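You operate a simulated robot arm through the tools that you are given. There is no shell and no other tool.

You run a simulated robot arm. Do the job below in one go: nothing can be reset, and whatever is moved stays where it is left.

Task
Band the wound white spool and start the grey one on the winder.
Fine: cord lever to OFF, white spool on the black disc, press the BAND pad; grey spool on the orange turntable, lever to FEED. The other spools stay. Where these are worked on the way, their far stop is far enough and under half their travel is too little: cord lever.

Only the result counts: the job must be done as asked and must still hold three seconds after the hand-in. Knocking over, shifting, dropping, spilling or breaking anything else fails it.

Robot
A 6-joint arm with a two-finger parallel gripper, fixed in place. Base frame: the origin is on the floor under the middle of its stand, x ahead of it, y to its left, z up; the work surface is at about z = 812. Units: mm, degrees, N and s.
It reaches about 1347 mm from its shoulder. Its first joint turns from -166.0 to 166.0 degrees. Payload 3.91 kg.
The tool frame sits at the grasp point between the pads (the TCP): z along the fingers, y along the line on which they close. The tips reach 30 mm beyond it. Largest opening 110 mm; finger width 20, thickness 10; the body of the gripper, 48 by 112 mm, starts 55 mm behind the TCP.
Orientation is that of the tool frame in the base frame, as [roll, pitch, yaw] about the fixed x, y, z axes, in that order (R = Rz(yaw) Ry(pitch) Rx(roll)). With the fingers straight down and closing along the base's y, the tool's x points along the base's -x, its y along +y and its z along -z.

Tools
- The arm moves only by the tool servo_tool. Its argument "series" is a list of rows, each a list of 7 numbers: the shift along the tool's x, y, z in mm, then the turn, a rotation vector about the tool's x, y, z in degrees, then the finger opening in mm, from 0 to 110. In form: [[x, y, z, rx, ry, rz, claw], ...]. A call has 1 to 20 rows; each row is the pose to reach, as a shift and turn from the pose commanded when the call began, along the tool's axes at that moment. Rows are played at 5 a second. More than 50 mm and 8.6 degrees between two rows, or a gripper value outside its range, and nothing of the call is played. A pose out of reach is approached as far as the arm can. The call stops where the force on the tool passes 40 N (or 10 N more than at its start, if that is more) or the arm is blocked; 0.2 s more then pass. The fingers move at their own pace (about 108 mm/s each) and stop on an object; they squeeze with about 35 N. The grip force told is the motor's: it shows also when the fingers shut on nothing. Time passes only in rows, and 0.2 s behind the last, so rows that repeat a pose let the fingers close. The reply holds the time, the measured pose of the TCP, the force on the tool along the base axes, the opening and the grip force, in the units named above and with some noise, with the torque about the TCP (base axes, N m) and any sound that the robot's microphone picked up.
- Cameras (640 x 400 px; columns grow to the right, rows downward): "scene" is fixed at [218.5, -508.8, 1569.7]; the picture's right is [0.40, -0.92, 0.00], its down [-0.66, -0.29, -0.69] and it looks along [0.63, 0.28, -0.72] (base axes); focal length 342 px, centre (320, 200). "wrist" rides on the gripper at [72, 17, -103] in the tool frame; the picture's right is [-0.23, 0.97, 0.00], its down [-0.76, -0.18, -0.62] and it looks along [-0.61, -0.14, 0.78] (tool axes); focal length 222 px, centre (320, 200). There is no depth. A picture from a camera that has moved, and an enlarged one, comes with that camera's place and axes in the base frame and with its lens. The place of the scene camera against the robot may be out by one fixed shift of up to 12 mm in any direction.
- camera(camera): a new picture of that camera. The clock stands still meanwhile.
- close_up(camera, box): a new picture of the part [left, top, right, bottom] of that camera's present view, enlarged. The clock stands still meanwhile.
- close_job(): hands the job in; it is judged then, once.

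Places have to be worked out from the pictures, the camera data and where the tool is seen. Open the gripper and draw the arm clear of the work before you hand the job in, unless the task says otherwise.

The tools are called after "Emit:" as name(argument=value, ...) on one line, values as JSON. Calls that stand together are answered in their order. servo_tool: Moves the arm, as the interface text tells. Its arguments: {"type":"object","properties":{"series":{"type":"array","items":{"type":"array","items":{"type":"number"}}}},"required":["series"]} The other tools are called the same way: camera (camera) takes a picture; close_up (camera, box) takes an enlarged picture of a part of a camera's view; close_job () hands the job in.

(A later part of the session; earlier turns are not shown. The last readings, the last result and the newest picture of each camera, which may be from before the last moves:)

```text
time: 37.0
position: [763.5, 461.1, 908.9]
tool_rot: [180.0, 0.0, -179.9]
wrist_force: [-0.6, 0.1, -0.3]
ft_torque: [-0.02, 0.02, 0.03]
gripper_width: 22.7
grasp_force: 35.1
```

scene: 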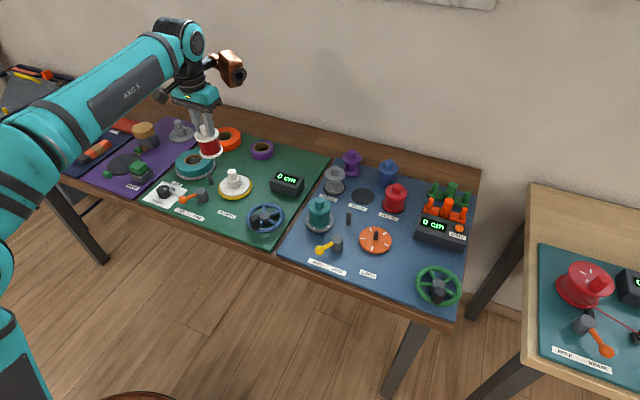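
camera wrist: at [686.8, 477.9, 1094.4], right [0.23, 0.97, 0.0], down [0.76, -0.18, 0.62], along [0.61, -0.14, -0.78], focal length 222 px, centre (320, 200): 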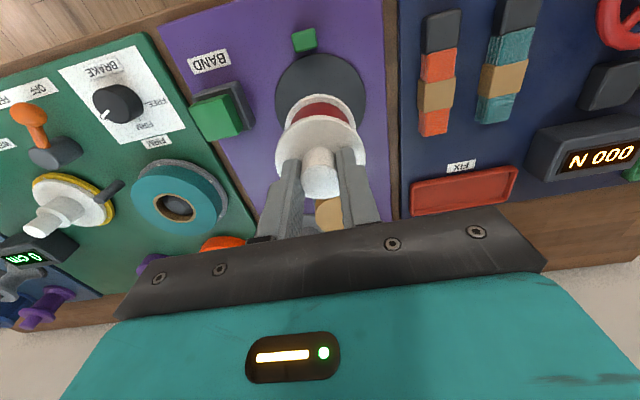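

No contact yet at z 908.9; continuing in 1 mm steps.

Emit:
servo_tool(series=[[0, 0, 1, 0, 0, 0, 14], [0, 0, 2, 0, 0, 0, 14], [0, 0, 3, 0, 0, 0, 14], [0, 0, 3, 0, 0, 0, 14]])

Emit:
close_up(camera="scene", box=[90, 110, 180, 190])

```text
time: 38.0
position: [764.2, 461.5, 905.9]
tool_rot: [-179.9, 0.0, 180.0]
wrist_force: [3.4, 2.2, 9.6]
ft_torque: [0.06, -0.02, 0.02]
gripper_width: 22.8
grasp_force: 35.6
```

```text
5.00 times, centred on (135, 150) of scene
camera zoom: at [218.5, -508.8, 1569.7], right [0.4, -0.92, 0.0], down [-0.66, -0.29, -0.69], along [0.63, 0.28, -0.72], focal length 1712 px, centre (1245, 450)
```

zoom: 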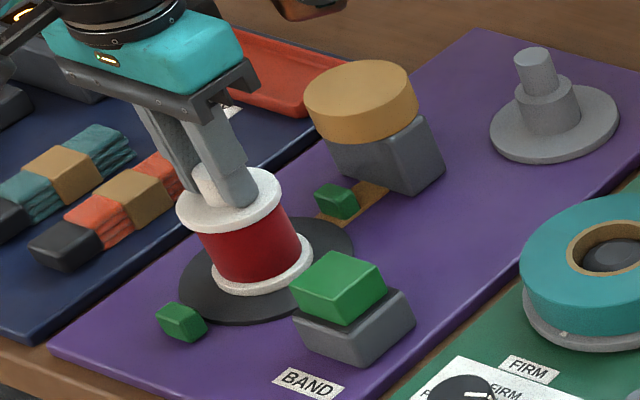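

Contact: Fz ≈ 9.6 N at z 905.9, so the spool rests on the disc. Releasing gently and checking before rising.

Emit:
servo_tool(series=[[0, 0, -0.7, 0, 0, 0, 14], [0, 0, -0.7, 0, 0, 0, 24], [0, 0, -0.7, 0, 0, 0, 30], [0, 0, -0.7, 0, 0, 0, 40], [0, 0, -0.7, 0, 0, 0, 50], [0, 0, -0.7, 0, 0, 0, 50]])

Emit:
close_up(camera="wrist", box=[230, 40, 410, 200])

```text
time: 39.4
position: [764.6, 460.2, 905.3]
tool_rot: [179.9, 0.0, -180.0]
wrist_force: [-1.2, -0.8, 1.0]
ft_torque: [0.0, 0.01, 0.01]
gripper_width: 50.1
grasp_force: 0.1
```

```text
2.50 times, centred on (320, 120) of wrist
camera zoom: at [691.1, 478.3, 1009.2], right [0.23, 0.97, 0.0], down [0.76, -0.18, 0.62], along [0.61, -0.14, -0.78], focal length 555 px, centre (320, 400)
```

zoom: 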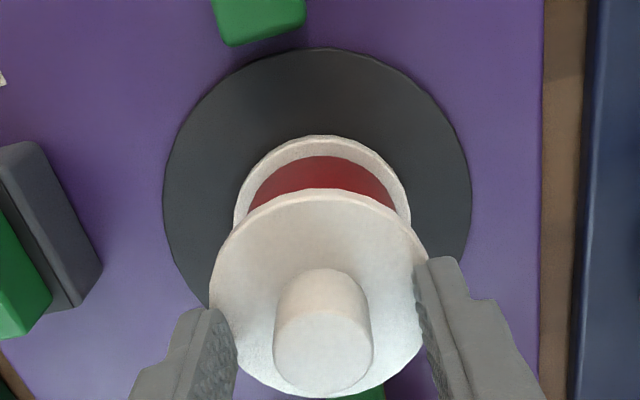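

Released with the spool upright and centred. Lifting straight up, then verifying.

Emit:
servo_tool(series=[[0, 0, -20, 0, 0, 0, 50], [0, 0, -45, 0, 0, 0, 50], [0, 0, -75, 0, 0, 0, 50], [30, -25, -100, 0, 0, 0, 20], [50, -50, -110, 0, 0, 0, 0], [50, -75, -110, 0, 0, 0, 0], [50, -100, -110, 0, 0, 0, 0], [50, -100, -110, 0, 0, 0, 0]])

Emit:
camera(camera="wrist")

Emit:
close_up(camera="scene", box=[80, 80, 220, 200])

```text
time: 41.2
position: [713.0, 358.3, 1018.3]
tool_rot: [180.0, 0.0, -179.9]
wrist_force: [0.2, -0.2, -1.0]
ft_torque: [0.04, -0.01, 0.02]
gripper_width: 0.0
grasp_force: 35.0
```

```text
taken
camera wrist: at [640.3, 376.7, 1120.7], right [0.23, 0.97, 0.0], down [0.76, -0.18, 0.62], along [0.61, -0.14, -0.78], focal length 222 px, centre (320, 200)
```

wrist: 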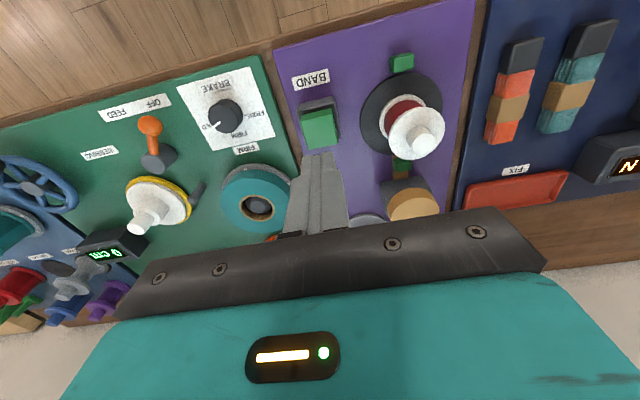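

```text
3.33 times, centred on (150, 140) of scene
camera zoom: at [218.5, -508.8, 1569.7], right [0.4, -0.92, 0.0], down [-0.66, -0.29, -0.69], along [0.63, 0.28, -0.72], focal length 1141 px, centre (887, 400)
```

zoom: 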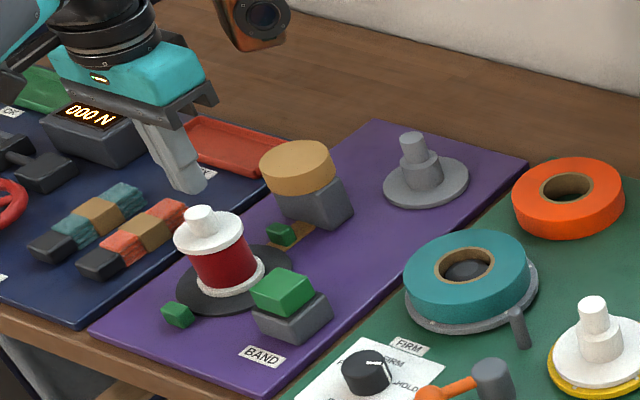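

Emit:
close_up(camera="wrist", box=[280, 40, 470, 200])

```text
2.50 times, centred on (375, 120) of wrist
camera zoom: at [640.3, 376.7, 1120.7], right [0.23, 0.97, 0.0], down [0.76, -0.18, 0.62], along [0.61, -0.14, -0.78], focal length 555 px, centre (182, 400)
```

zoom: 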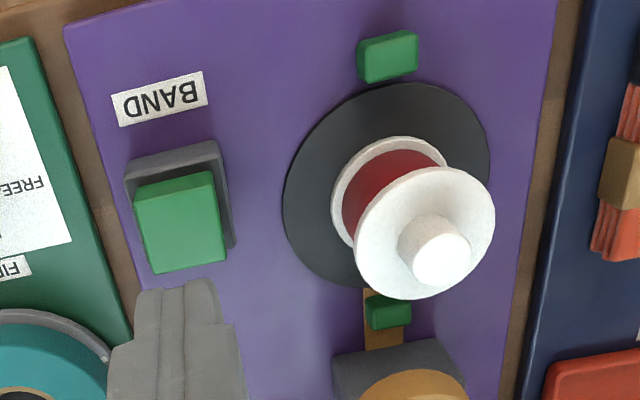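

The spool is well centred between the jaws. Pad top centre reads (739, 353); with fingers closed I'll move over it and come down to just above it.

Emit:
servo_tool(series=[[-13, -2, 0, 0, 0, 0, 0], [-26, -5, 20, 0, 0, 0, 0], [-26, -5, 50, 0, 0, 0, 0], [-26, -5, 80, 0, 0, 0, 0], [-26, -5, 105, 0, 0, 0, 0], [-26, -5, 105, 0, 0, 0, 0]])

Emit:
camera(camera="wrist")

Emit:
close_up(camera="scene", box=[90, 110, 190, 200])

```text
time: 42.6
position: [739.3, 354.7, 909.5]
tool_rot: [180.0, 0.0, -180.0]
wrist_force: [0.2, 0.0, -0.1]
ft_torque: [0.0, -0.01, -0.01]
gripper_width: 0.0
grasp_force: 35.1
```

```text
taken
camera wrist: at [666.5, 371.9, 1013.3], right [0.23, 0.97, 0.0], down [0.76, -0.18, 0.62], along [0.61, -0.14, -0.78], focal length 222 px, centre (320, 200)
```

wrist: 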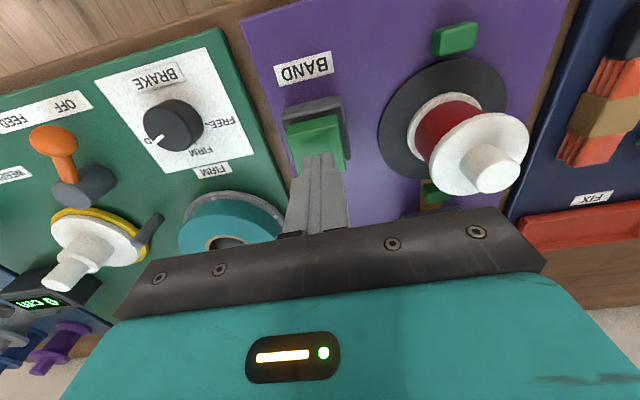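

```text
4.44 times, centred on (140, 155) of scene
camera zoom: at [218.5, -508.8, 1569.7], right [0.4, -0.92, 0.0], down [-0.66, -0.29, -0.69], along [0.63, 0.28, -0.72], focal length 1522 px, centre (1120, 400)
```

zoom: 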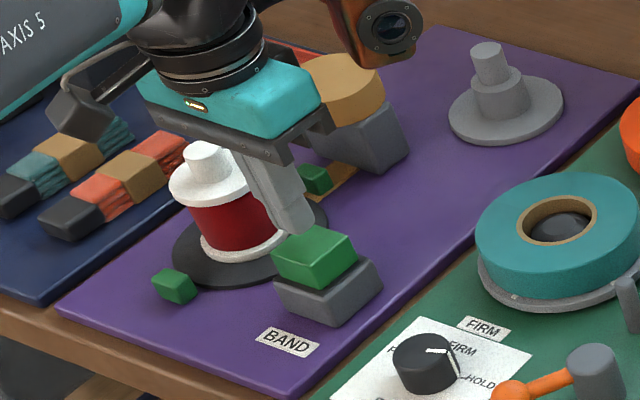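

Tips are above the pad. I'll shift 2 mm toward -y and press down in small steps.

Emit:
servo_tool(series=[[0, -2, 4, 0, 0, 0, 0], [0, -2, 8, 0, 0, 0, 0], [0, -2, 12, 0, 0, 0, 0], [0, -2, 15, 0, 0, 0, 0], [0, -2, 15, 0, 0, 0, 0]])

Emit:
close_up(camera="scene", box=[90, 110, 190, 200])

```text
time: 43.8
position: [738.6, 353.7, 896.2]
tool_rot: [180.0, -0.1, -180.0]
wrist_force: [0.8, -0.2, 0.3]
ft_torque: [0.0, 0.02, 0.0]
gripper_width: 0.1
grasp_force: 34.5
```

```text
4.44 times, centred on (140, 155) of scene
camera zoom: at [218.5, -508.8, 1569.7], right [0.4, -0.92, 0.0], down [-0.66, -0.29, -0.69], along [0.63, 0.28, -0.72], focal length 1522 px, centre (1120, 400)
```

zoom: 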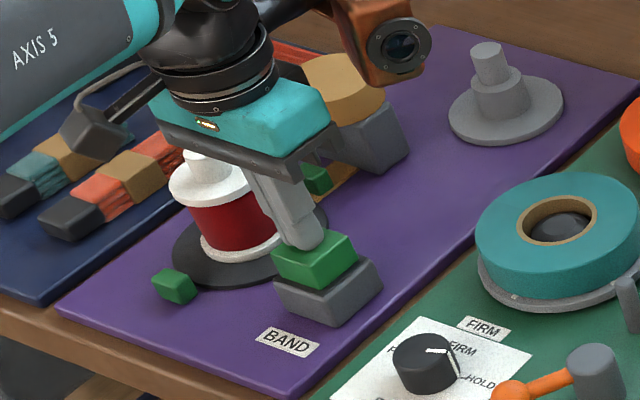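

Tips are nearly on the pad (z 896, no force yet). Continuing down in small steps to press it.

Emit:
servo_tool(series=[[0, 0, 2, 0, 0, 0, 0], [0, 0, 4, 0, 0, 0, 0], [0, 0, 6, 0, 0, 0, 0], [0, 0, 8, 0, 0, 0, 0], [0, 0, 8, 0, 0, 0, 0]])

Emit:
close_up(camera="scene", box=[90, 110, 190, 200])

```text
time: 45.0
position: [740.1, 353.6, 888.8]
tool_rot: [180.0, 0.0, 180.0]
wrist_force: [2.7, 1.2, 6.1]
ft_torque: [-0.01, -0.07, -0.01]
gripper_width: 0.0
grasp_force: 34.7
heard: click
```

```text
4.44 times, centred on (140, 155) of scene
camera zoom: at [218.5, -508.8, 1569.7], right [0.4, -0.92, 0.0], down [-0.66, -0.29, -0.69], along [0.63, 0.28, -0.72], focal length 1522 px, centre (1120, 400)
```

zoom: 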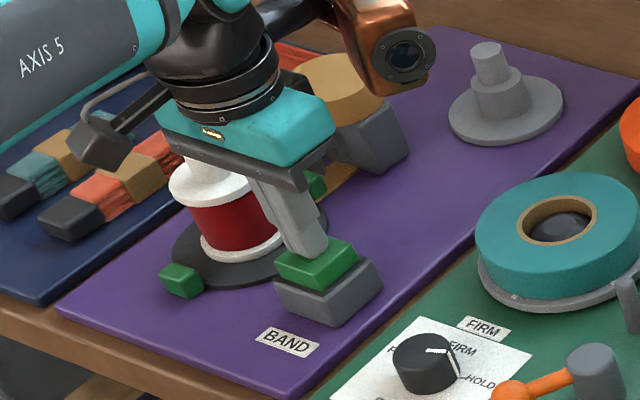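

A click was heard and the near jaw appears to be moving in. I'll hold the pad for a second and look again.

Emit:
servo_tool(series=[[0, 0, 0.5, 0, 0, 0, 0], [0, 0, 0.5, 0, 0, 0, 0], [0, 0, 0.5, 0, 0, 0, 0], [0, 0, 0.5, 0, 0, 0, 0], [0, 0, 0.5, 0, 0, 0, 0]])

Emit:
close_up(camera="scene", box=[90, 110, 190, 200])

Emit:
camera(camera="wrist")

```text
time: 46.2
position: [739.7, 354.0, 887.3]
tool_rot: [-179.9, -0.1, 180.0]
wrist_force: [1.8, -1.6, 7.0]
ft_torque: [-0.05, -0.06, 0.02]
gripper_width: 0.1
grasp_force: 35.1
```

```text
4.44 times, centred on (140, 155) of scene
camera zoom: at [218.5, -508.8, 1569.7], right [0.4, -0.92, 0.0], down [-0.66, -0.29, -0.69], along [0.63, 0.28, -0.72], focal length 1522 px, centre (1120, 400)
```

zoom: 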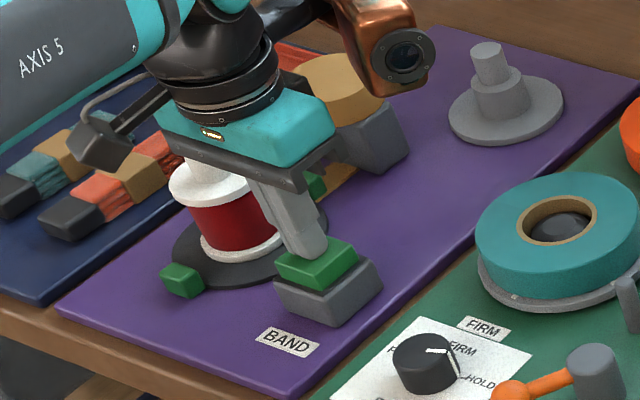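

```text
taken
camera wrist: at [666.7, 371.0, 991.0], right [0.23, 0.97, 0.0], down [0.76, -0.18, 0.62], along [0.61, -0.14, -0.78], focal length 222 px, centre (320, 200)
```

wrist: 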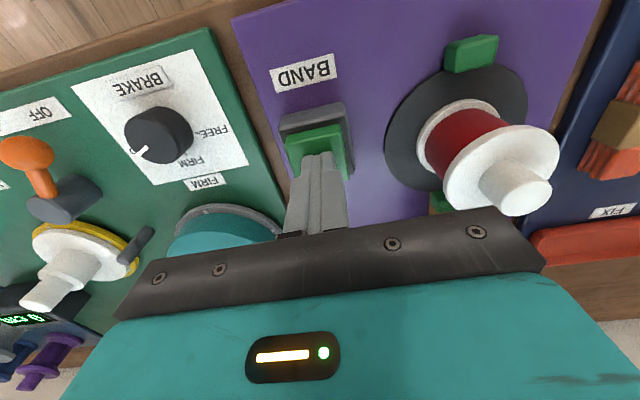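

The jaw moved slightly onto the disc, force 7 N. I'll release the pad and look at the spool for a band.

Emit:
servo_tool(series=[[0, 0, -8, 0, 0, 0, 0], [0, 0, -20, 0, 0, 0, 0], [0, 0, -50, 0, 0, 0, 0], [30, 0, -90, 0, 0, 0, 0], [50, 0, -120, 0, 0, 0, 0], [50, 0, -120, 0, 0, 0, 0]])

Emit:
close_up(camera="scene", box=[90, 110, 190, 200])

Emit:
camera(camera="wrist")

```text
time: 47.6
position: [689.3, 351.5, 1005.7]
tool_rot: [180.0, 0.0, 179.9]
wrist_force: [-0.2, -0.4, -0.2]
ft_torque: [-0.01, 0.01, 0.02]
gripper_width: 0.1
grasp_force: 35.0
```

```text
4.44 times, centred on (140, 155) of scene
camera zoom: at [218.5, -508.8, 1569.7], right [0.4, -0.92, 0.0], down [-0.66, -0.29, -0.69], along [0.63, 0.28, -0.72], focal length 1522 px, centre (1120, 400)
```

zoom: 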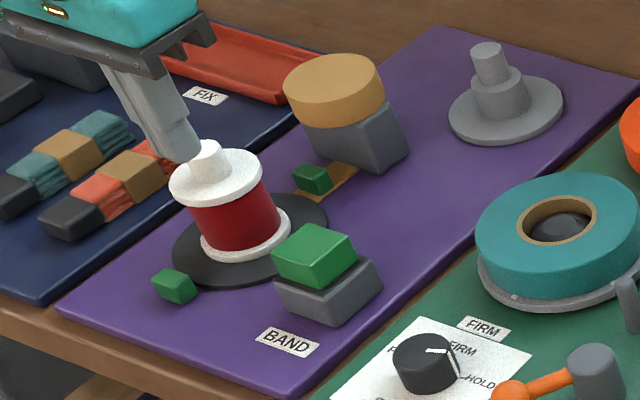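

```text
taken
camera wrist: at [617.1, 369.2, 1110.4], right [0.23, 0.97, 0.0], down [0.76, -0.18, 0.62], along [0.61, -0.14, -0.78], focal length 222 px, centre (320, 200)
```

wrist: 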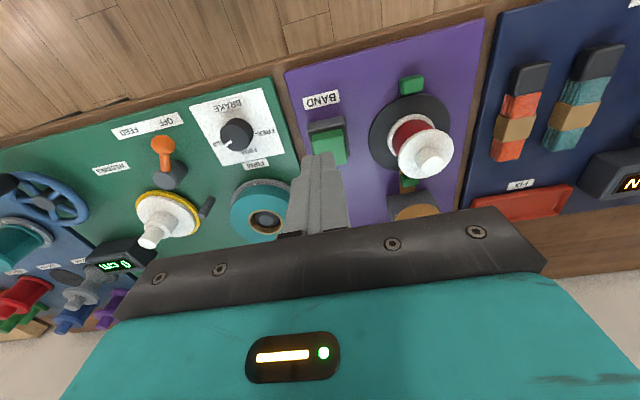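

The pad and jaws sprang back. Zooming in to check whether a band is on the spool.

Emit:
close_up(camera="scene", box=[110, 130, 170, 180])

Emit:
close_up(camera="wrist", box=[350, 60, 470, 200])

```text
8.00 times, centred on (140, 155) of scene
camera zoom: at [218.5, -508.8, 1569.7], right [0.4, -0.92, 0.0], down [-0.66, -0.29, -0.69], along [0.63, 0.28, -0.72], focal length 2739 px, centre (1760, 560)
```

zoom: 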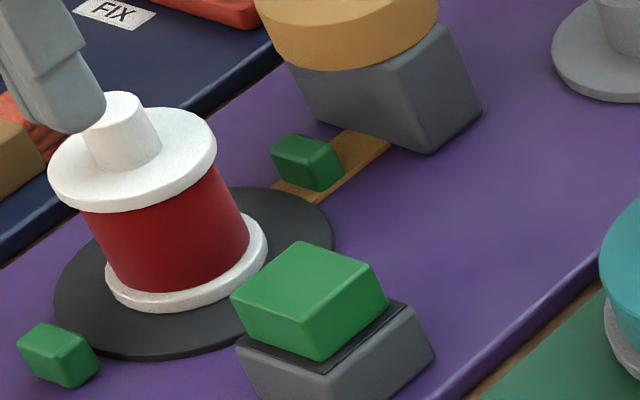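

```text
2.86 times, centred on (410, 130) of wrist
camera zoom: at [617.1, 369.2, 1110.4], right [0.23, 0.97, 0.0], down [0.76, -0.18, 0.62], along [0.61, -0.14, -0.78], focal length 635 px, centre (63, 400)
```

zoom: 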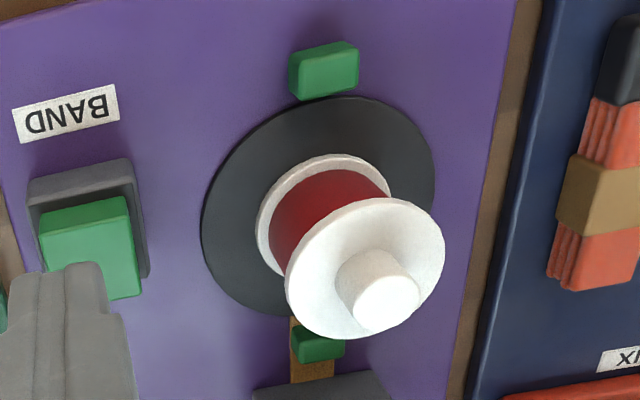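

No band visible on the cord, so the press may not have been deep enough. I'll press again, further down, watching force.

Emit:
servo_tool(series=[[-30, 0, 40, 0, 0, 0, 0], [-50, 1, 80, 0, 0, 0, 0], [-50, 1, 105, 0, 0, 0, 0], [-50, 1, 112, 0, 0, 0, 0], [-50, 1, 116, 0, 0, 0, 0], [-50, 1, 119, 0, 0, 0, 0], [-50, 1, 121, 0, 0, 0, 0], [-50, 1, 122, 0, 0, 0, 0]])

Emit:
close_up(camera="scene", box=[110, 130, 170, 180])

```text
time: 49.4
position: [740.3, 354.9, 886.2]
tool_rot: [179.9, 0.1, 179.8]
wrist_force: [2.8, -1.6, 8.7]
ft_torque: [-0.04, -0.07, -0.01]
gripper_width: 0.1
grasp_force: 35.1
heard: click
```

```text
8.00 times, centred on (140, 155) of scene
camera zoom: at [218.5, -508.8, 1569.7], right [0.4, -0.92, 0.0], down [-0.66, -0.29, -0.69], along [0.63, 0.28, -0.72], focal length 2739 px, centre (1760, 560)
```

zoom: 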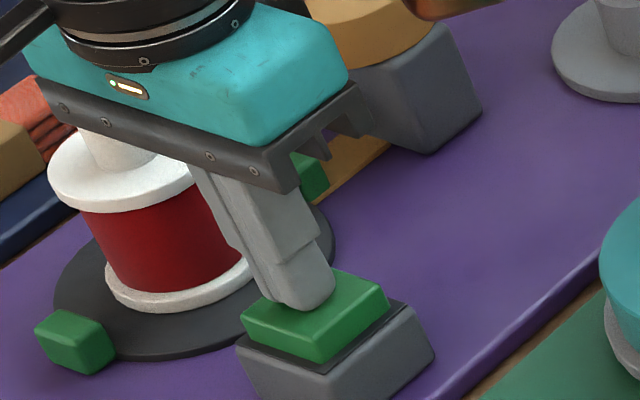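

Click again; jaws moved in ~10 mm and force is only 9 N. Pressing further.

Emit:
servo_tool(series=[[0, 0, 1.5, 0, 0, 0, 0], [0, 0, 3, 0, 0, 0, 0], [0, 0, 4.5, 0, 0, 0, 0], [0, 0, 6, 0, 0, 0, 0], [0, 0, 6, 0, 0, 0, 0]])

Emit:
close_up(camera="scene", box=[110, 130, 170, 180])

Emit:
close_up(camera="wrist", box=[370, 0, 570, 220])

```text
time: 50.6
position: [739.2, 354.3, 880.3]
tool_rot: [179.9, 0.0, 180.0]
wrist_force: [-3.0, -1.5, 17.8]
ft_torque: [-0.05, 0.11, 0.03]
gripper_width: 0.1
grasp_force: 34.7
```

```text
8.00 times, centred on (140, 155) of scene
camera zoom: at [218.5, -508.8, 1569.7], right [0.4, -0.92, 0.0], down [-0.66, -0.29, -0.69], along [0.63, 0.28, -0.72], focal length 2739 px, centre (1760, 560)
```

zoom: 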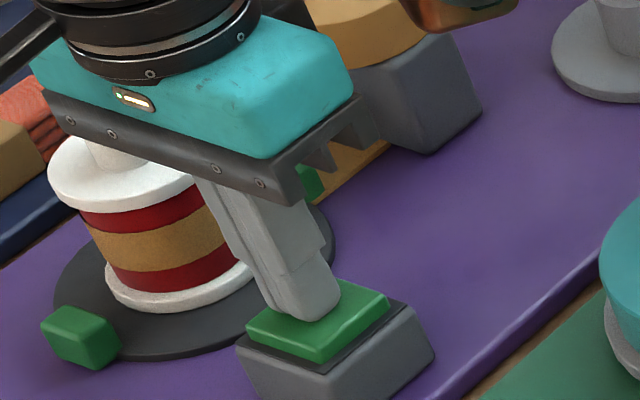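

```text
1.82 times, centred on (470, 110) of wrist
camera zoom: at [666.6, 371.8, 983.3], right [0.23, 0.97, 0.0], down [0.76, -0.18, 0.62], along [0.61, -0.14, -0.78], focal length 404 px, centre (47, 364)
```

zoom: 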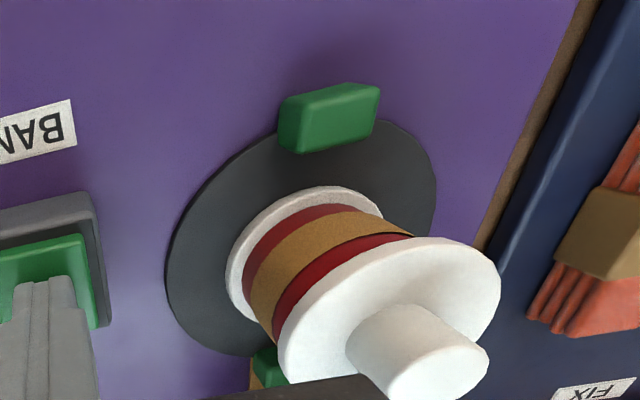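

The brown band is now around the white spool. I'll release the pad, rise clear and head over to view the grey spool.

Emit:
servo_tool(series=[[0, 0, -10, 0, 0, 0, 0], [0, 0, -30, 0, 0, 0, 0], [10, -5, -70, 0, 0, 0, 0], [20, -15, -110, 0, 0, 0, 30], [20, -30, -150, 0, 0, 0, 60], [15, -75, -170, 0, 0, 0, 60], [10, -120, -170, 0, 0, 0, 60], [5, -165, -170, 0, 0, 0, 60], [0, -210, -170, 0, 0, 0, 60], [-5, -255, -170, 0, 0, 0, 60], [-10, -300, -170, 0, 0, 0, 60], [-15, -345, -170, 0, 0, 0, 60], [-20, -390, -170, 0, 0, 0, 60], [-25, -435, -170, 0, 0, 0, 60], [-30, -480, -170, 0, 0, 0, 60], [-30, -525, -170, 0, 0, 0, 60], [-30, -565, -170, 0, 0, 0, 60], [-30, -605, -170, 0, 0, 0, 60], [-30, -605, -170, 0, 0, 0, 60]])

Emit:
camera(camera="scene")

Emit:
camera(camera="wrist")

Emit:
close_up(camera="scene", box=[80, 100, 220, 200])

```text
time: 54.6
position: [770.9, -252.0, 1050.0]
tool_rot: [-179.9, 0.1, 179.9]
wrist_force: [-0.4, -0.7, 0.2]
ft_torque: [-0.02, -0.02, 0.02]
gripper_width: 60.0
grasp_force: 0.1
```

```text
taken
```

scene: 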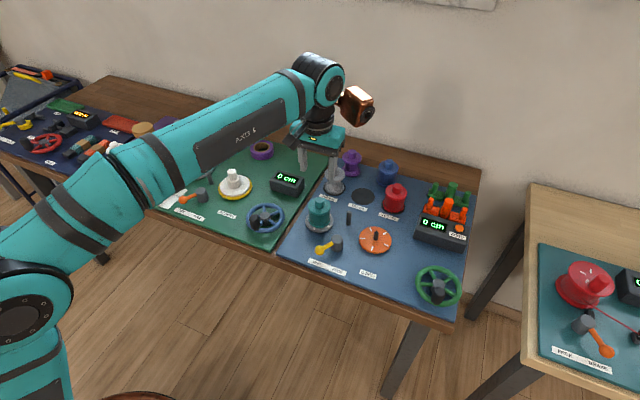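

```text
taken
camera wrist: at [697.3, -234.6, 1153.8], right [0.23, 0.97, 0.0], down [0.76, -0.18, 0.62], along [0.61, -0.14, -0.78], focal length 222 px, centre (320, 200)
```

wrist: 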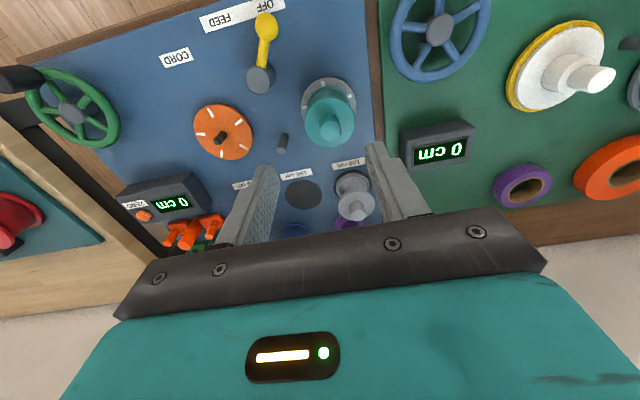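

```text
4.00 times, centred on (150, 150) of scene
camera zoom: at [218.5, -508.8, 1569.7], right [0.4, -0.92, 0.0], down [-0.66, -0.29, -0.69], along [0.63, 0.28, -0.72], focal length 1369 px, centre (1000, 400)
```

zoom: 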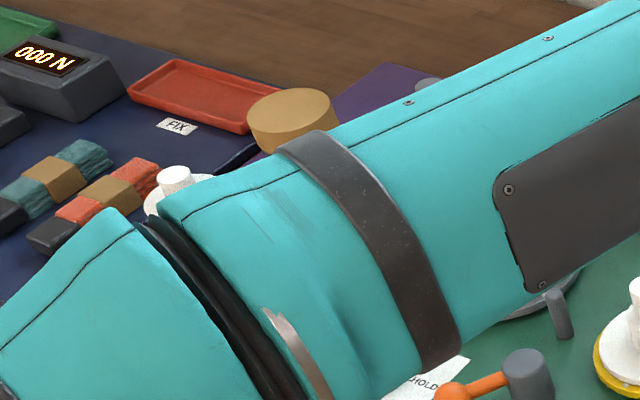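

Zooming on the grey spool and on the turntable spindle from the wrist.

Emit:
close_up(camera="wrist", box=[290, 130, 410, 240])

Emit:
close_up(camera="wrist", box=[180, 80, 280, 180])

Emit:
close_up(camera="scene", box=[290, 130, 430, 280])

```text
3.64 times, centred on (350, 185) of wrist
camera zoom: at [697.3, -234.6, 1153.8], right [0.23, 0.97, 0.0], down [0.76, -0.18, 0.62], along [0.61, -0.14, -0.78], focal length 808 px, centre (211, 254)
```

zoom: 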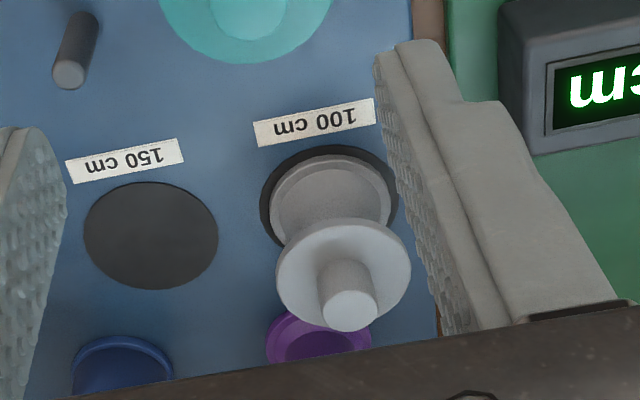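

```text
4.00 times, centred on (230, 130) of wrist
camera zoom: at [697.3, -234.6, 1153.8], right [0.23, 0.97, 0.0], down [0.76, -0.18, 0.62], along [0.61, -0.14, -0.78], focal length 888 px, centre (680, 480)
```

zoom: 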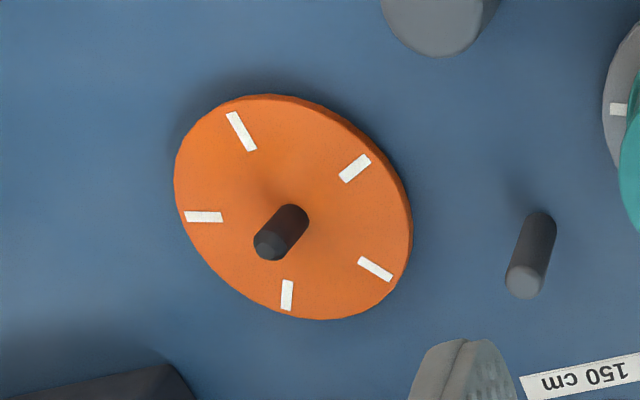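

```text
2.67 times, centred on (360, 205) of scene
camera zoom: at [218.5, -508.8, 1569.7], right [0.4, -0.92, 0.0], down [-0.66, -0.29, -0.69], along [0.63, 0.28, -0.72], focal length 913 px, centre (213, 187)
```

zoom: 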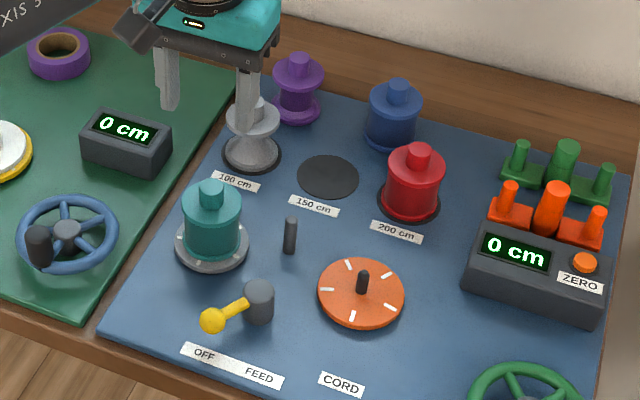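

Grey spool axis looks to be near (940, -230); turntable spindle at (794, -409.6), top z≈851. I'll move near the grey spool, staying above everything, and look again.

Emit:
servo_tool(series=[[-35, 5, 10, 0, 0, 0, 55], [-75, 11, 20, 0, 0, 0, 50], [-115, 16, 30, 0, 0, 0, 50], [-145, 20, 40, 0, 0, 0, 50], [-145, 20, 60, 0, 0, 0, 50], [-145, 20, 60, 0, 0, 0, 50]])

Emit:
close_up(camera="wrist", box=[240, 60, 400, 220])

Emit:
close_up(camera="scene", box=[290, 80, 430, 230])

```text
time: 56.0
position: [915.8, -231.7, 988.9]
tool_rot: [179.9, 0.0, 180.0]
wrist_force: [-0.4, 0.0, -0.2]
ft_torque: [0.04, 0.01, -0.02]
gripper_width: 50.2
grasp_force: 0.1
```

```text
2.50 times, centred on (320, 140) of wrist
camera zoom: at [842.9, -214.4, 1092.5], right [0.23, 0.97, 0.0], down [0.76, -0.18, 0.62], along [0.61, -0.14, -0.78], focal length 555 px, centre (320, 350)
```

zoom: 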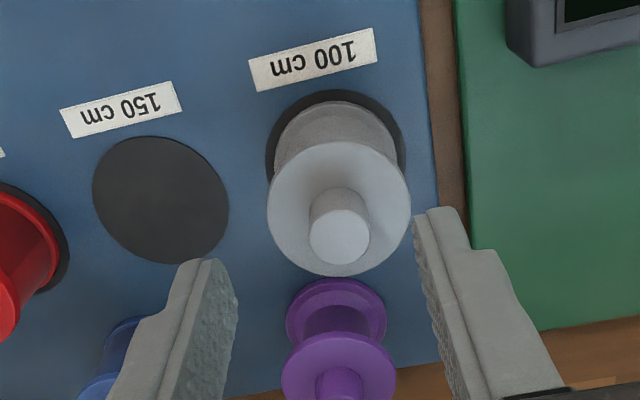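

```text
2.67 times, centred on (360, 155) of scene
camera zoom: at [218.5, -508.8, 1569.7], right [0.4, -0.92, 0.0], down [-0.66, -0.29, -0.69], along [0.63, 0.28, -0.72], focal length 913 px, centre (213, 320)
```

zoom: 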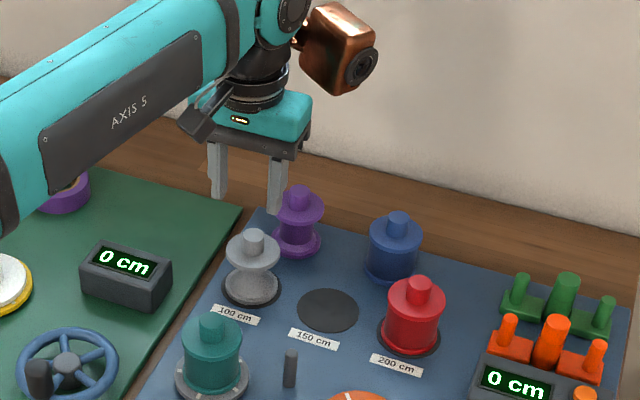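

Grey knob axis computes to (943, -230.4). Moving over it and down to just above gripping height to verify.

Emit:
servo_tool(series=[[-14, 1, 10, 0, 0, 0, 50], [-27, 1.3, 25, 0, 0, 0, 50], [-27, 1.3, 45, 0, 0, 0, 50], [-27, 1.3, 64, 0, 0, 0, 50], [-27, 1.3, 64, 0, 0, 0, 50]])

Emit:
close_up(camera="wrist", box=[250, 80, 410, 220])

Emit:
close_up(camera="scene", box=[290, 80, 430, 230])

```text
time: 57.2
position: [941.7, -229.8, 926.3]
tool_rot: [180.0, 0.0, -180.0]
wrist_force: [-0.2, -0.6, 0.3]
ft_torque: [-0.02, 0.01, -0.01]
gripper_width: 50.1
grasp_force: 0.0
```

```text
2.86 times, centred on (330, 150) of wrist
camera zoom: at [868.8, -212.6, 1029.4], right [0.23, 0.97, 0.0], down [0.76, -0.18, 0.62], along [0.61, -0.14, -0.78], focal length 635 px, centre (291, 343)
```

zoom: 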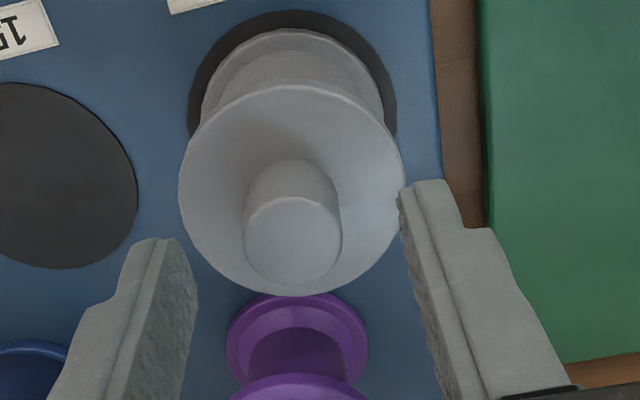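

```text
2.67 times, centred on (360, 155) of scene
camera zoom: at [218.5, -508.8, 1569.7], right [0.4, -0.92, 0.0], down [-0.66, -0.29, -0.69], along [0.63, 0.28, -0.72], focal length 913 px, centre (213, 320)
```

zoom: 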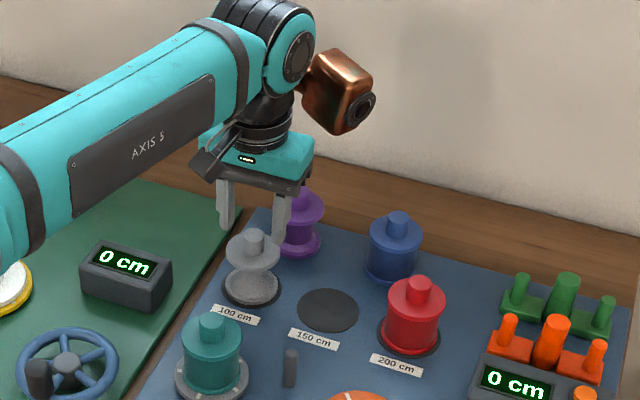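

Knob is aligned within 1 mm of the TCP, same as it was for the white one. Descending to z≈908 to grip.

Emit:
servo_tool(series=[[0, 0, 6, 0, 0, 0, 50], [0, 0, 12, 0, 0, 0, 50], [0, 0, 16, 0, 0, 0, 50], [0, 0, 18, 0, 0, 0, 50], [0, 0, 18, 0, 0, 0, 50]])

Emit:
close_up(camera="wrist", box=[250, 80, 410, 220])

Emit:
close_up(camera="scene", box=[310, 80, 410, 220])

```text
time: 58.4
position: [942.2, -228.8, 907.2]
tool_rot: [-180.0, 0.0, -180.0]
wrist_force: [0.1, 0.5, 1.0]
ft_torque: [0.0, 0.03, 0.02]
gripper_width: 50.2
grasp_force: 0.1
```

```text
2.86 times, centred on (330, 150) of wrist
camera zoom: at [869.1, -212.0, 1010.5], right [0.23, 0.97, 0.0], down [0.76, -0.18, 0.62], along [0.61, -0.14, -0.78], focal length 635 px, centre (291, 343)
```

zoom: 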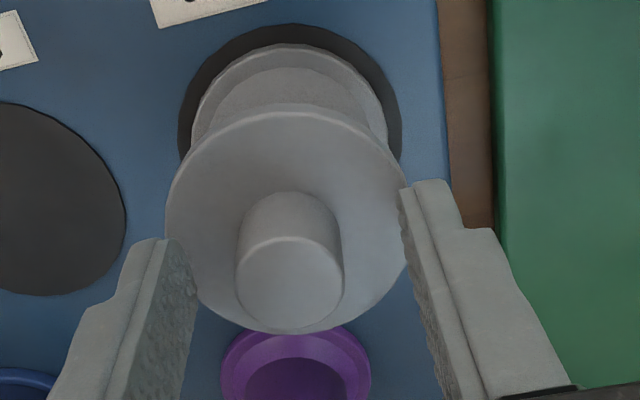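

```text
2.86 times, centred on (360, 150) of scene
camera zoom: at [218.5, -508.8, 1569.7], right [0.4, -0.92, 0.0], down [-0.66, -0.29, -0.69], along [0.63, 0.28, -0.72], focal length 978 px, centre (206, 343)
```

zoom: 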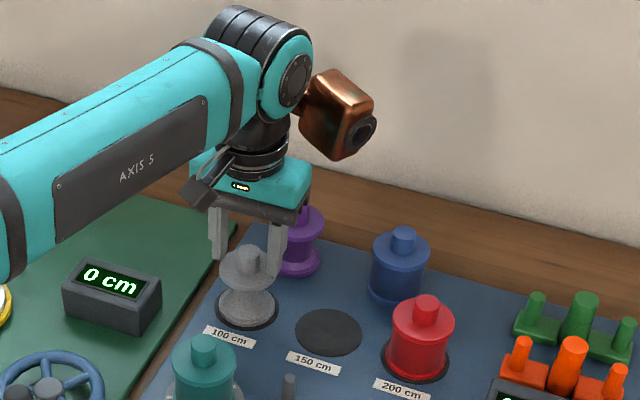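

Knob is well between the fingers with no contact. Closing slowly on it.

Emit:
servo_tool(series=[[0, -0.6, 0, 0, 0, 0, 42], [0, -0.6, 0, 0, 0, 0, 34], [0, -0.6, 0, 0, 0, 0, 28], [0, -0.6, 0, 0, 0, 0, 24], [0, -0.6, 0, 0, 0, 0, 18], [0, -0.6, 0, 0, 0, 0, 14], [0, -0.6, 0, 0, 0, 0, 14], [0, -0.6, 0, 0, 0, 0, 14]])

Emit:
close_up(camera="wrist", box=[250, 80, 410, 220])

```text
time: 60.2
position: [941.4, -230.1, 906.7]
tool_rot: [-180.0, 0.0, 180.0]
wrist_force: [-0.1, -0.2, 0.2]
ft_torque: [-0.03, 0.0, -0.01]
gripper_width: 22.6
grasp_force: 34.8
```

```text
2.86 times, centred on (330, 150) of wrist
camera zoom: at [868.8, -212.4, 1010.4], right [0.23, 0.97, 0.0], down [0.76, -0.18, 0.62], along [0.61, -0.14, -0.78], focal length 635 px, centre (291, 343)
```

zoom: 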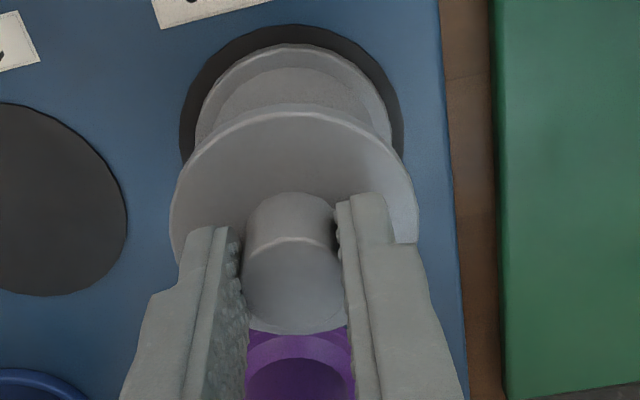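

Gripped: 22.6 mm, 35 N. Lifting the grey spool straight up.

Emit:
servo_tool(series=[[0, 0, -5, 0, 0, 0, 14], [0, 0, -12, 0, 0, 0, 14], [0, 0, -25, 0, 0, 0, 14], [0, 0, -45, 0, 0, 0, 14], [0, 0, -75, 0, 0, 0, 14], [0, 0, -105, 0, 0, 0, 14], [0, 0, -135, 0, 0, 0, 14], [0, 0, -135, 0, 0, 0, 14]])

Emit:
close_up(camera="scene", box=[290, 80, 430, 230])

Emit:
close_up(camera="wrist", box=[250, 80, 410, 220])

```text
time: 62.0
position: [943.0, -229.8, 1044.7]
tool_rot: [180.0, 0.1, -179.9]
wrist_force: [-0.2, -0.7, -0.7]
ft_torque: [-0.01, -0.02, 0.0]
gripper_width: 22.5
grasp_force: 35.2
```

```text
2.67 times, centred on (360, 155) of scene
camera zoom: at [218.5, -508.8, 1569.7], right [0.4, -0.92, 0.0], down [-0.66, -0.29, -0.69], along [0.63, 0.28, -0.72], focal length 913 px, centre (213, 320)
```

zoom: 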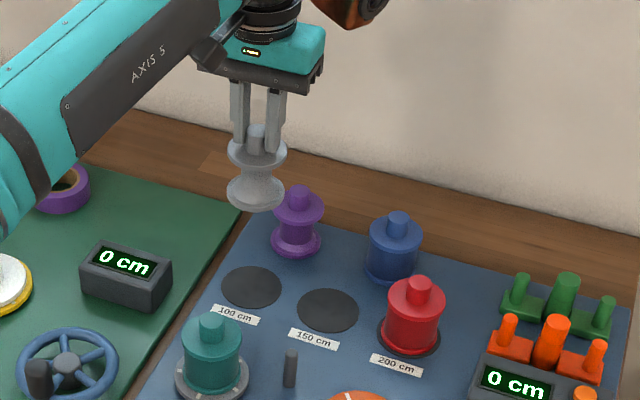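

```text
2.86 times, centred on (330, 150) of wrist
camera zoom: at [870.2, -212.7, 1147.7], right [0.23, 0.97, 0.0], down [0.76, -0.18, 0.62], along [0.61, -0.14, -0.78], focal length 635 px, centre (291, 343)
```

zoom: 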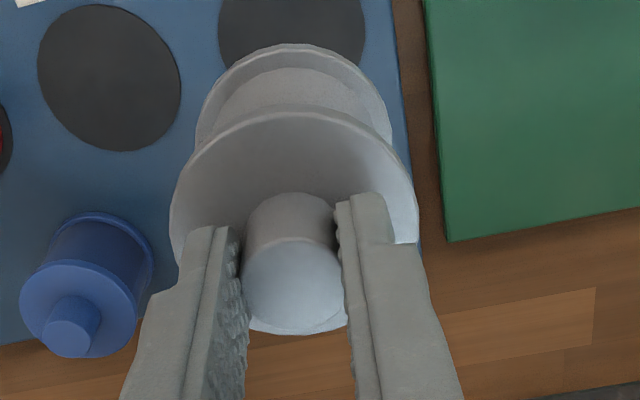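

The grey spool hangs straight, gripped the same way as the white one was. Moving it above the orange turntable's spindle at the exact commanded x,y where the white spool came off.

Emit:
servo_tool(series=[[18, -22.5, 0, 0, 0, 0, 14], [37, -45, 0, 0, 0, 0, 14], [55, -67.5, 0, 0, 0, 0, 14], [73.5, -90, 0, 0, 0, 0, 14], [92, -113, 0, 0, 0, 0, 14], [110, -135, 0, 0, 0, 0, 14], [129, -158, 0, 0, 0, 0, 14], [147.2, -180.6, 0, 0, 0, 0, 14], [147.2, -180.6, 25, 0, 0, 0, 14], [147.2, -180.6, 50, 0, 0, 0, 14], [147.2, -180.6, 75, 0, 0, 0, 14], [147.2, -180.6, 90, 0, 0, 0, 14], [147.2, -180.6, 90, 0, 0, 0, 14]])

Emit:
close_up(camera="scene", box=[330, 180, 420, 270])

Emit:
close_up(camera="wrist", box=[240, 40, 400, 200])

```text
time: 64.8
position: [795.2, -411.0, 952.4]
tool_rot: [-180.0, 0.0, -179.9]
wrist_force: [-0.2, -0.5, 0.0]
ft_torque: [-0.02, 0.02, -0.03]
gripper_width: 22.6
grasp_force: 34.7
```

```text
4.44 times, centred on (375, 225) of scene
camera zoom: at [218.5, -508.8, 1569.7], right [0.4, -0.92, 0.0], down [-0.66, -0.29, -0.69], along [0.63, 0.28, -0.72], focal length 1522 px, centre (76, 89)
```

zoom: 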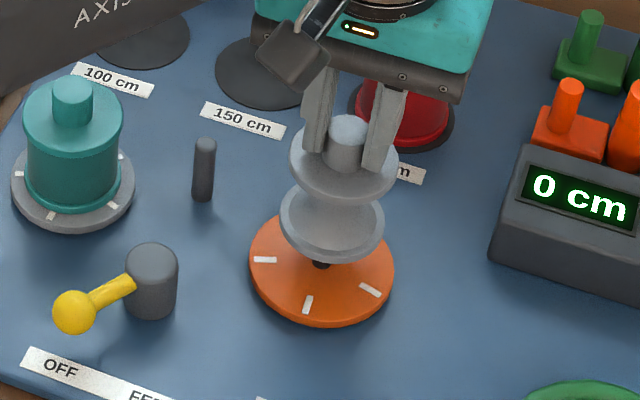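

```text
2.50 times, centred on (320, 120) of wrist
camera zoom: at [721.7, -393.8, 1056.4], right [0.23, 0.97, 0.0], down [0.76, -0.18, 0.62], along [0.61, -0.14, -0.78], focal length 555 px, centre (320, 400)
```

zoom: 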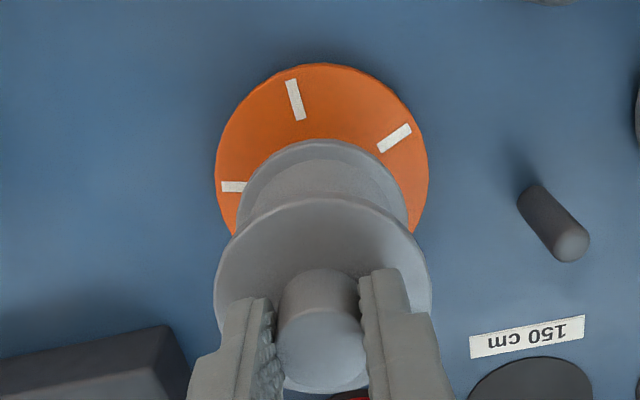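

Aligned within about a millimetre of the spindle. I'll lower slowly past where the spindle tip should enter the hole, watching for any contact.

Emit:
servo_tool(series=[[0.5, 0.2, 4, 0, 0, 0, 14], [0.5, 0.2, 8, 0, 0, 0, 14], [0.5, 0.2, 11, 0, 0, 0, 14], [0.5, 0.2, 13, 0, 0, 0, 14], [0.5, 0.2, 15, 0, 0, 0, 14], [0.5, 0.2, 15, 0, 0, 0, 14]])

Emit:
close_up(camera="scene", box=[330, 180, 420, 270])

```text
time: 66.2
position: [793.8, -411.4, 938.6]
tool_rot: [-180.0, 0.0, -180.0]
wrist_force: [0.0, 0.2, -0.6]
ft_torque: [0.0, 0.0, 0.01]
gripper_width: 22.7
grasp_force: 34.4
```

```text
4.44 times, centred on (375, 225) of scene
camera zoom: at [218.5, -508.8, 1569.7], right [0.4, -0.92, 0.0], down [-0.66, -0.29, -0.69], along [0.63, 0.28, -0.72], focal length 1522 px, centre (76, 89)
```

zoom: 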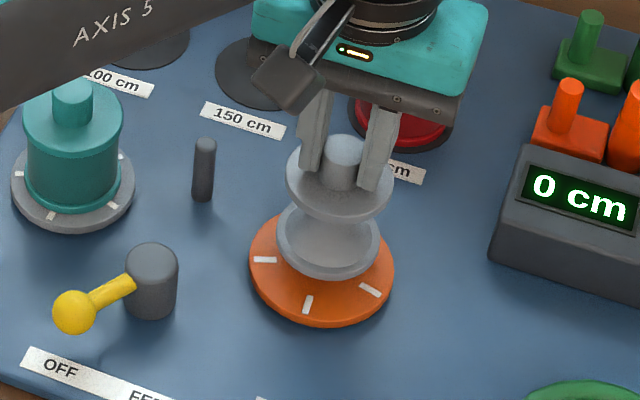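

No contact at z 938.6. Continuing in 2 mm steps.

Emit:
servo_tool(series=[[0, 0, 2, 0, 0, 0, 14], [0, 0, 4, 0, 0, 0, 14], [0, 0, 6, 0, 0, 0, 14], [0, 0, 8, 0, 0, 0, 14], [0, 0, 8, 0, 0, 0, 14]])

```text
time: 67.4
position: [793.7, -412.1, 930.5]
tool_rot: [-180.0, -0.1, -180.0]
wrist_force: [1.0, -0.3, -1.0]
ft_torque: [-0.03, 0.01, 0.0]
gripper_width: 22.8
grasp_force: 34.7
```

Still free at 930.5, which suggests the spindle has entered the hole. Continuing down.

Emit:
servo_tool(series=[[0, 0, 2, 0, 0, 0, 14], [0, 0, 4, 0, 0, 0, 14], [0, 0, 6, 0, 0, 0, 14], [0, 0, 8, 0, 0, 0, 14], [0, 0, 10, 0, 0, 0, 14], [0, 0, 10, 0, 0, 0, 14]])

Emit:
close_up(camera="scene", box=[330, 180, 420, 270])

```text
time: 68.8
position: [794.2, -410.2, 919.1]
tool_rot: [-180.0, -0.1, 180.0]
wrist_force: [-0.4, 0.4, -0.6]
ft_torque: [0.0, -0.01, 0.02]
gripper_width: 22.6
grasp_force: 35.1
```

```text
4.44 times, centred on (375, 225) of scene
camera zoom: at [218.5, -508.8, 1569.7], right [0.4, -0.92, 0.0], down [-0.66, -0.29, -0.69], along [0.63, 0.28, -0.72], focal length 1522 px, centre (76, 89)
```

zoom: 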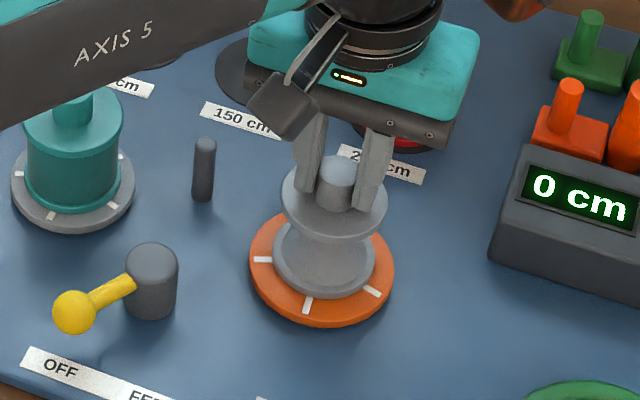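

The spool has slid over the spindle and is nearly seated. Final 1 mm steps until it rests on the turntable.

Emit:
servo_tool(series=[[0, 0, 1, 0, 0, 0, 14], [0, 0, 2, 0, 0, 0, 14], [0, 0, 2, 0, 0, 0, 14]])

```text
time: 69.6
position: [794.2, -410.9, 919.4]
tool_rot: [-179.9, 0.1, 179.9]
wrist_force: [4.4, -3.8, 21.2]
ft_torque: [-0.14, -0.26, -0.01]
gripper_width: 22.6
grasp_force: 35.2
```

Contact with 21 N at z≈919; consistent with seating if the 100 cm spot is ~12 mm below the turntable. I'll ease off 1.5 mm and check visually before releasing.

Emit:
servo_tool(series=[[0, 0, -1.2, 0, 0, 0, 14], [0, 0, -1.2, 0, 0, 0, 14]])

Emit:
close_up(camera="scene", box=[345, 200, 405, 260])

Emit:
close_up(camera="wrist", box=[250, 60, 400, 200])

```text
time: 70.2
position: [792.9, -410.3, 917.6]
tool_rot: [180.0, 0.1, 179.9]
wrist_force: [2.1, -4.2, 16.6]
ft_torque: [-0.16, -0.21, 0.01]
gripper_width: 22.7
grasp_force: 34.9
```

```text
6.67 times, centred on (375, 230) of scene
camera zoom: at [218.5, -508.8, 1569.7], right [0.4, -0.92, 0.0], down [-0.66, -0.29, -0.69], along [0.63, 0.28, -0.72], focal length 2282 px, centre (-47, 0)
```

zoom: 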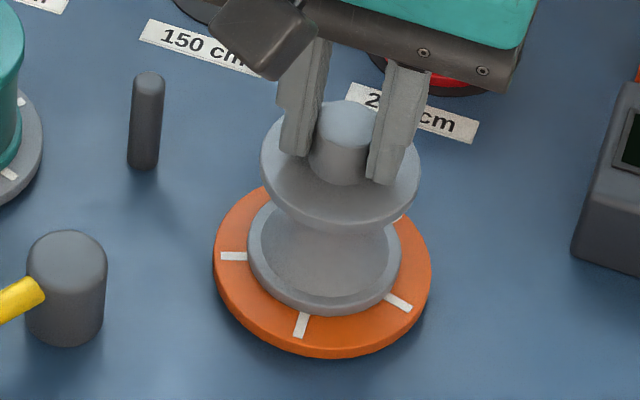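

```text
2.86 times, centred on (325, 130) of wrist
camera zoom: at [720.4, -392.5, 1022.2], right [0.23, 0.97, 0.0], down [0.76, -0.18, 0.62], along [0.61, -0.14, -0.78], focal length 635 px, centre (306, 400)
```

zoom: 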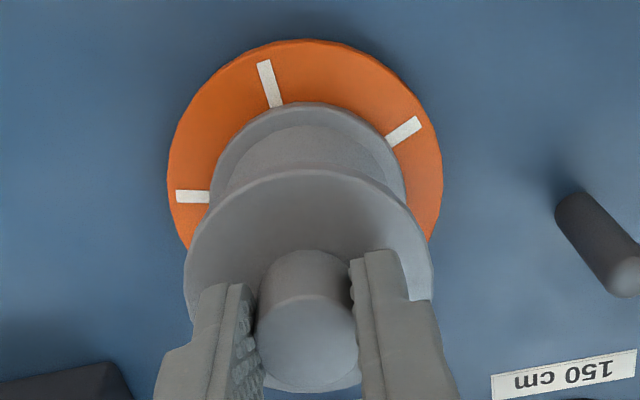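

The bottom flange sits on the turntable surface. Residual 16 N downward load; I'll ease off a bit more before opening.

Emit:
servo_tool(series=[[0, 0, -0.8, 0, 0, 0, 14], [0, 0, -1.2, 0, 0, 0, 14], [0, 0, -1.2, 0, 0, 0, 14]])

```text
time: 71.0
position: [793.8, -408.4, 918.7]
tool_rot: [180.0, -0.1, 179.9]
wrist_force: [0.3, -0.5, -0.9]
ft_torque: [-0.01, -0.01, 0.02]
gripper_width: 22.6
grasp_force: 35.1
```

Load is now zero, spool resting on the turntable. Opening the fingers.

Emit:
servo_tool(series=[[0, 0, 0.3, 0, 0, 0, 24], [0, 0, 0.3, 0, 0, 0, 30], [0, 0, 0.3, 0, 0, 0, 40], [0, 0, 0.3, 0, 0, 0, 50], [0, 0, 0.3, 0, 0, 0, 50]])

Emit:
close_up(camera="scene", box=[345, 200, 405, 260])

Emit:
close_up(camera="wrist", box=[250, 60, 400, 200])

```text
time: 72.2
position: [793.8, -410.9, 919.4]
tool_rot: [-180.0, 0.0, 180.0]
wrist_force: [-0.2, -0.3, 0.1]
ft_torque: [-0.01, 0.0, 0.02]
gripper_width: 50.2
grasp_force: 0.1
```

```text
6.67 times, centred on (375, 230) of scene
camera zoom: at [218.5, -508.8, 1569.7], right [0.4, -0.92, 0.0], down [-0.66, -0.29, -0.69], along [0.63, 0.28, -0.72], focal length 2282 px, centre (-47, 0)
```

zoom: 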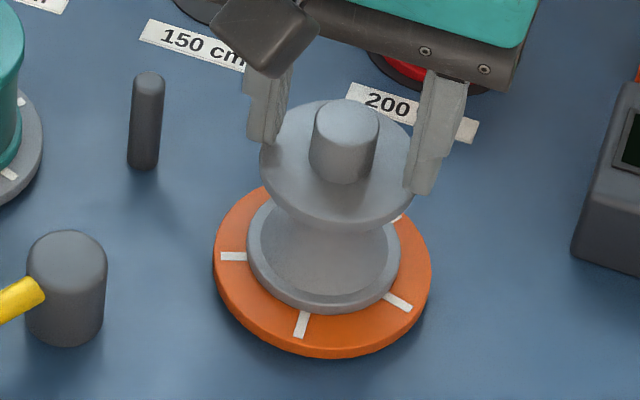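

```text
2.86 times, centred on (325, 130) of wrist
camera zoom: at [720.9, -392.9, 1022.6], right [0.23, 0.97, 0.0], down [0.76, -0.18, 0.62], along [0.61, -0.14, -0.78], focal length 635 px, centre (306, 400)
```

zoom: 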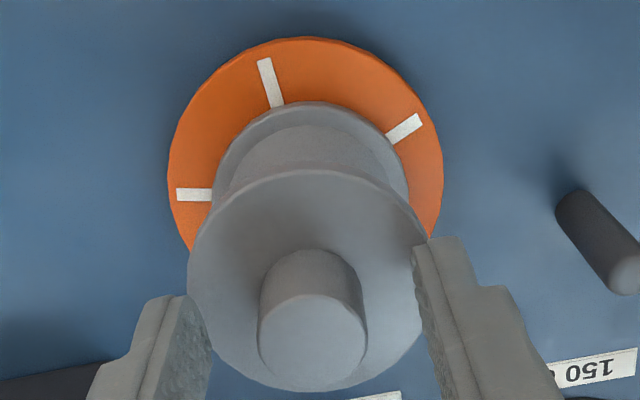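

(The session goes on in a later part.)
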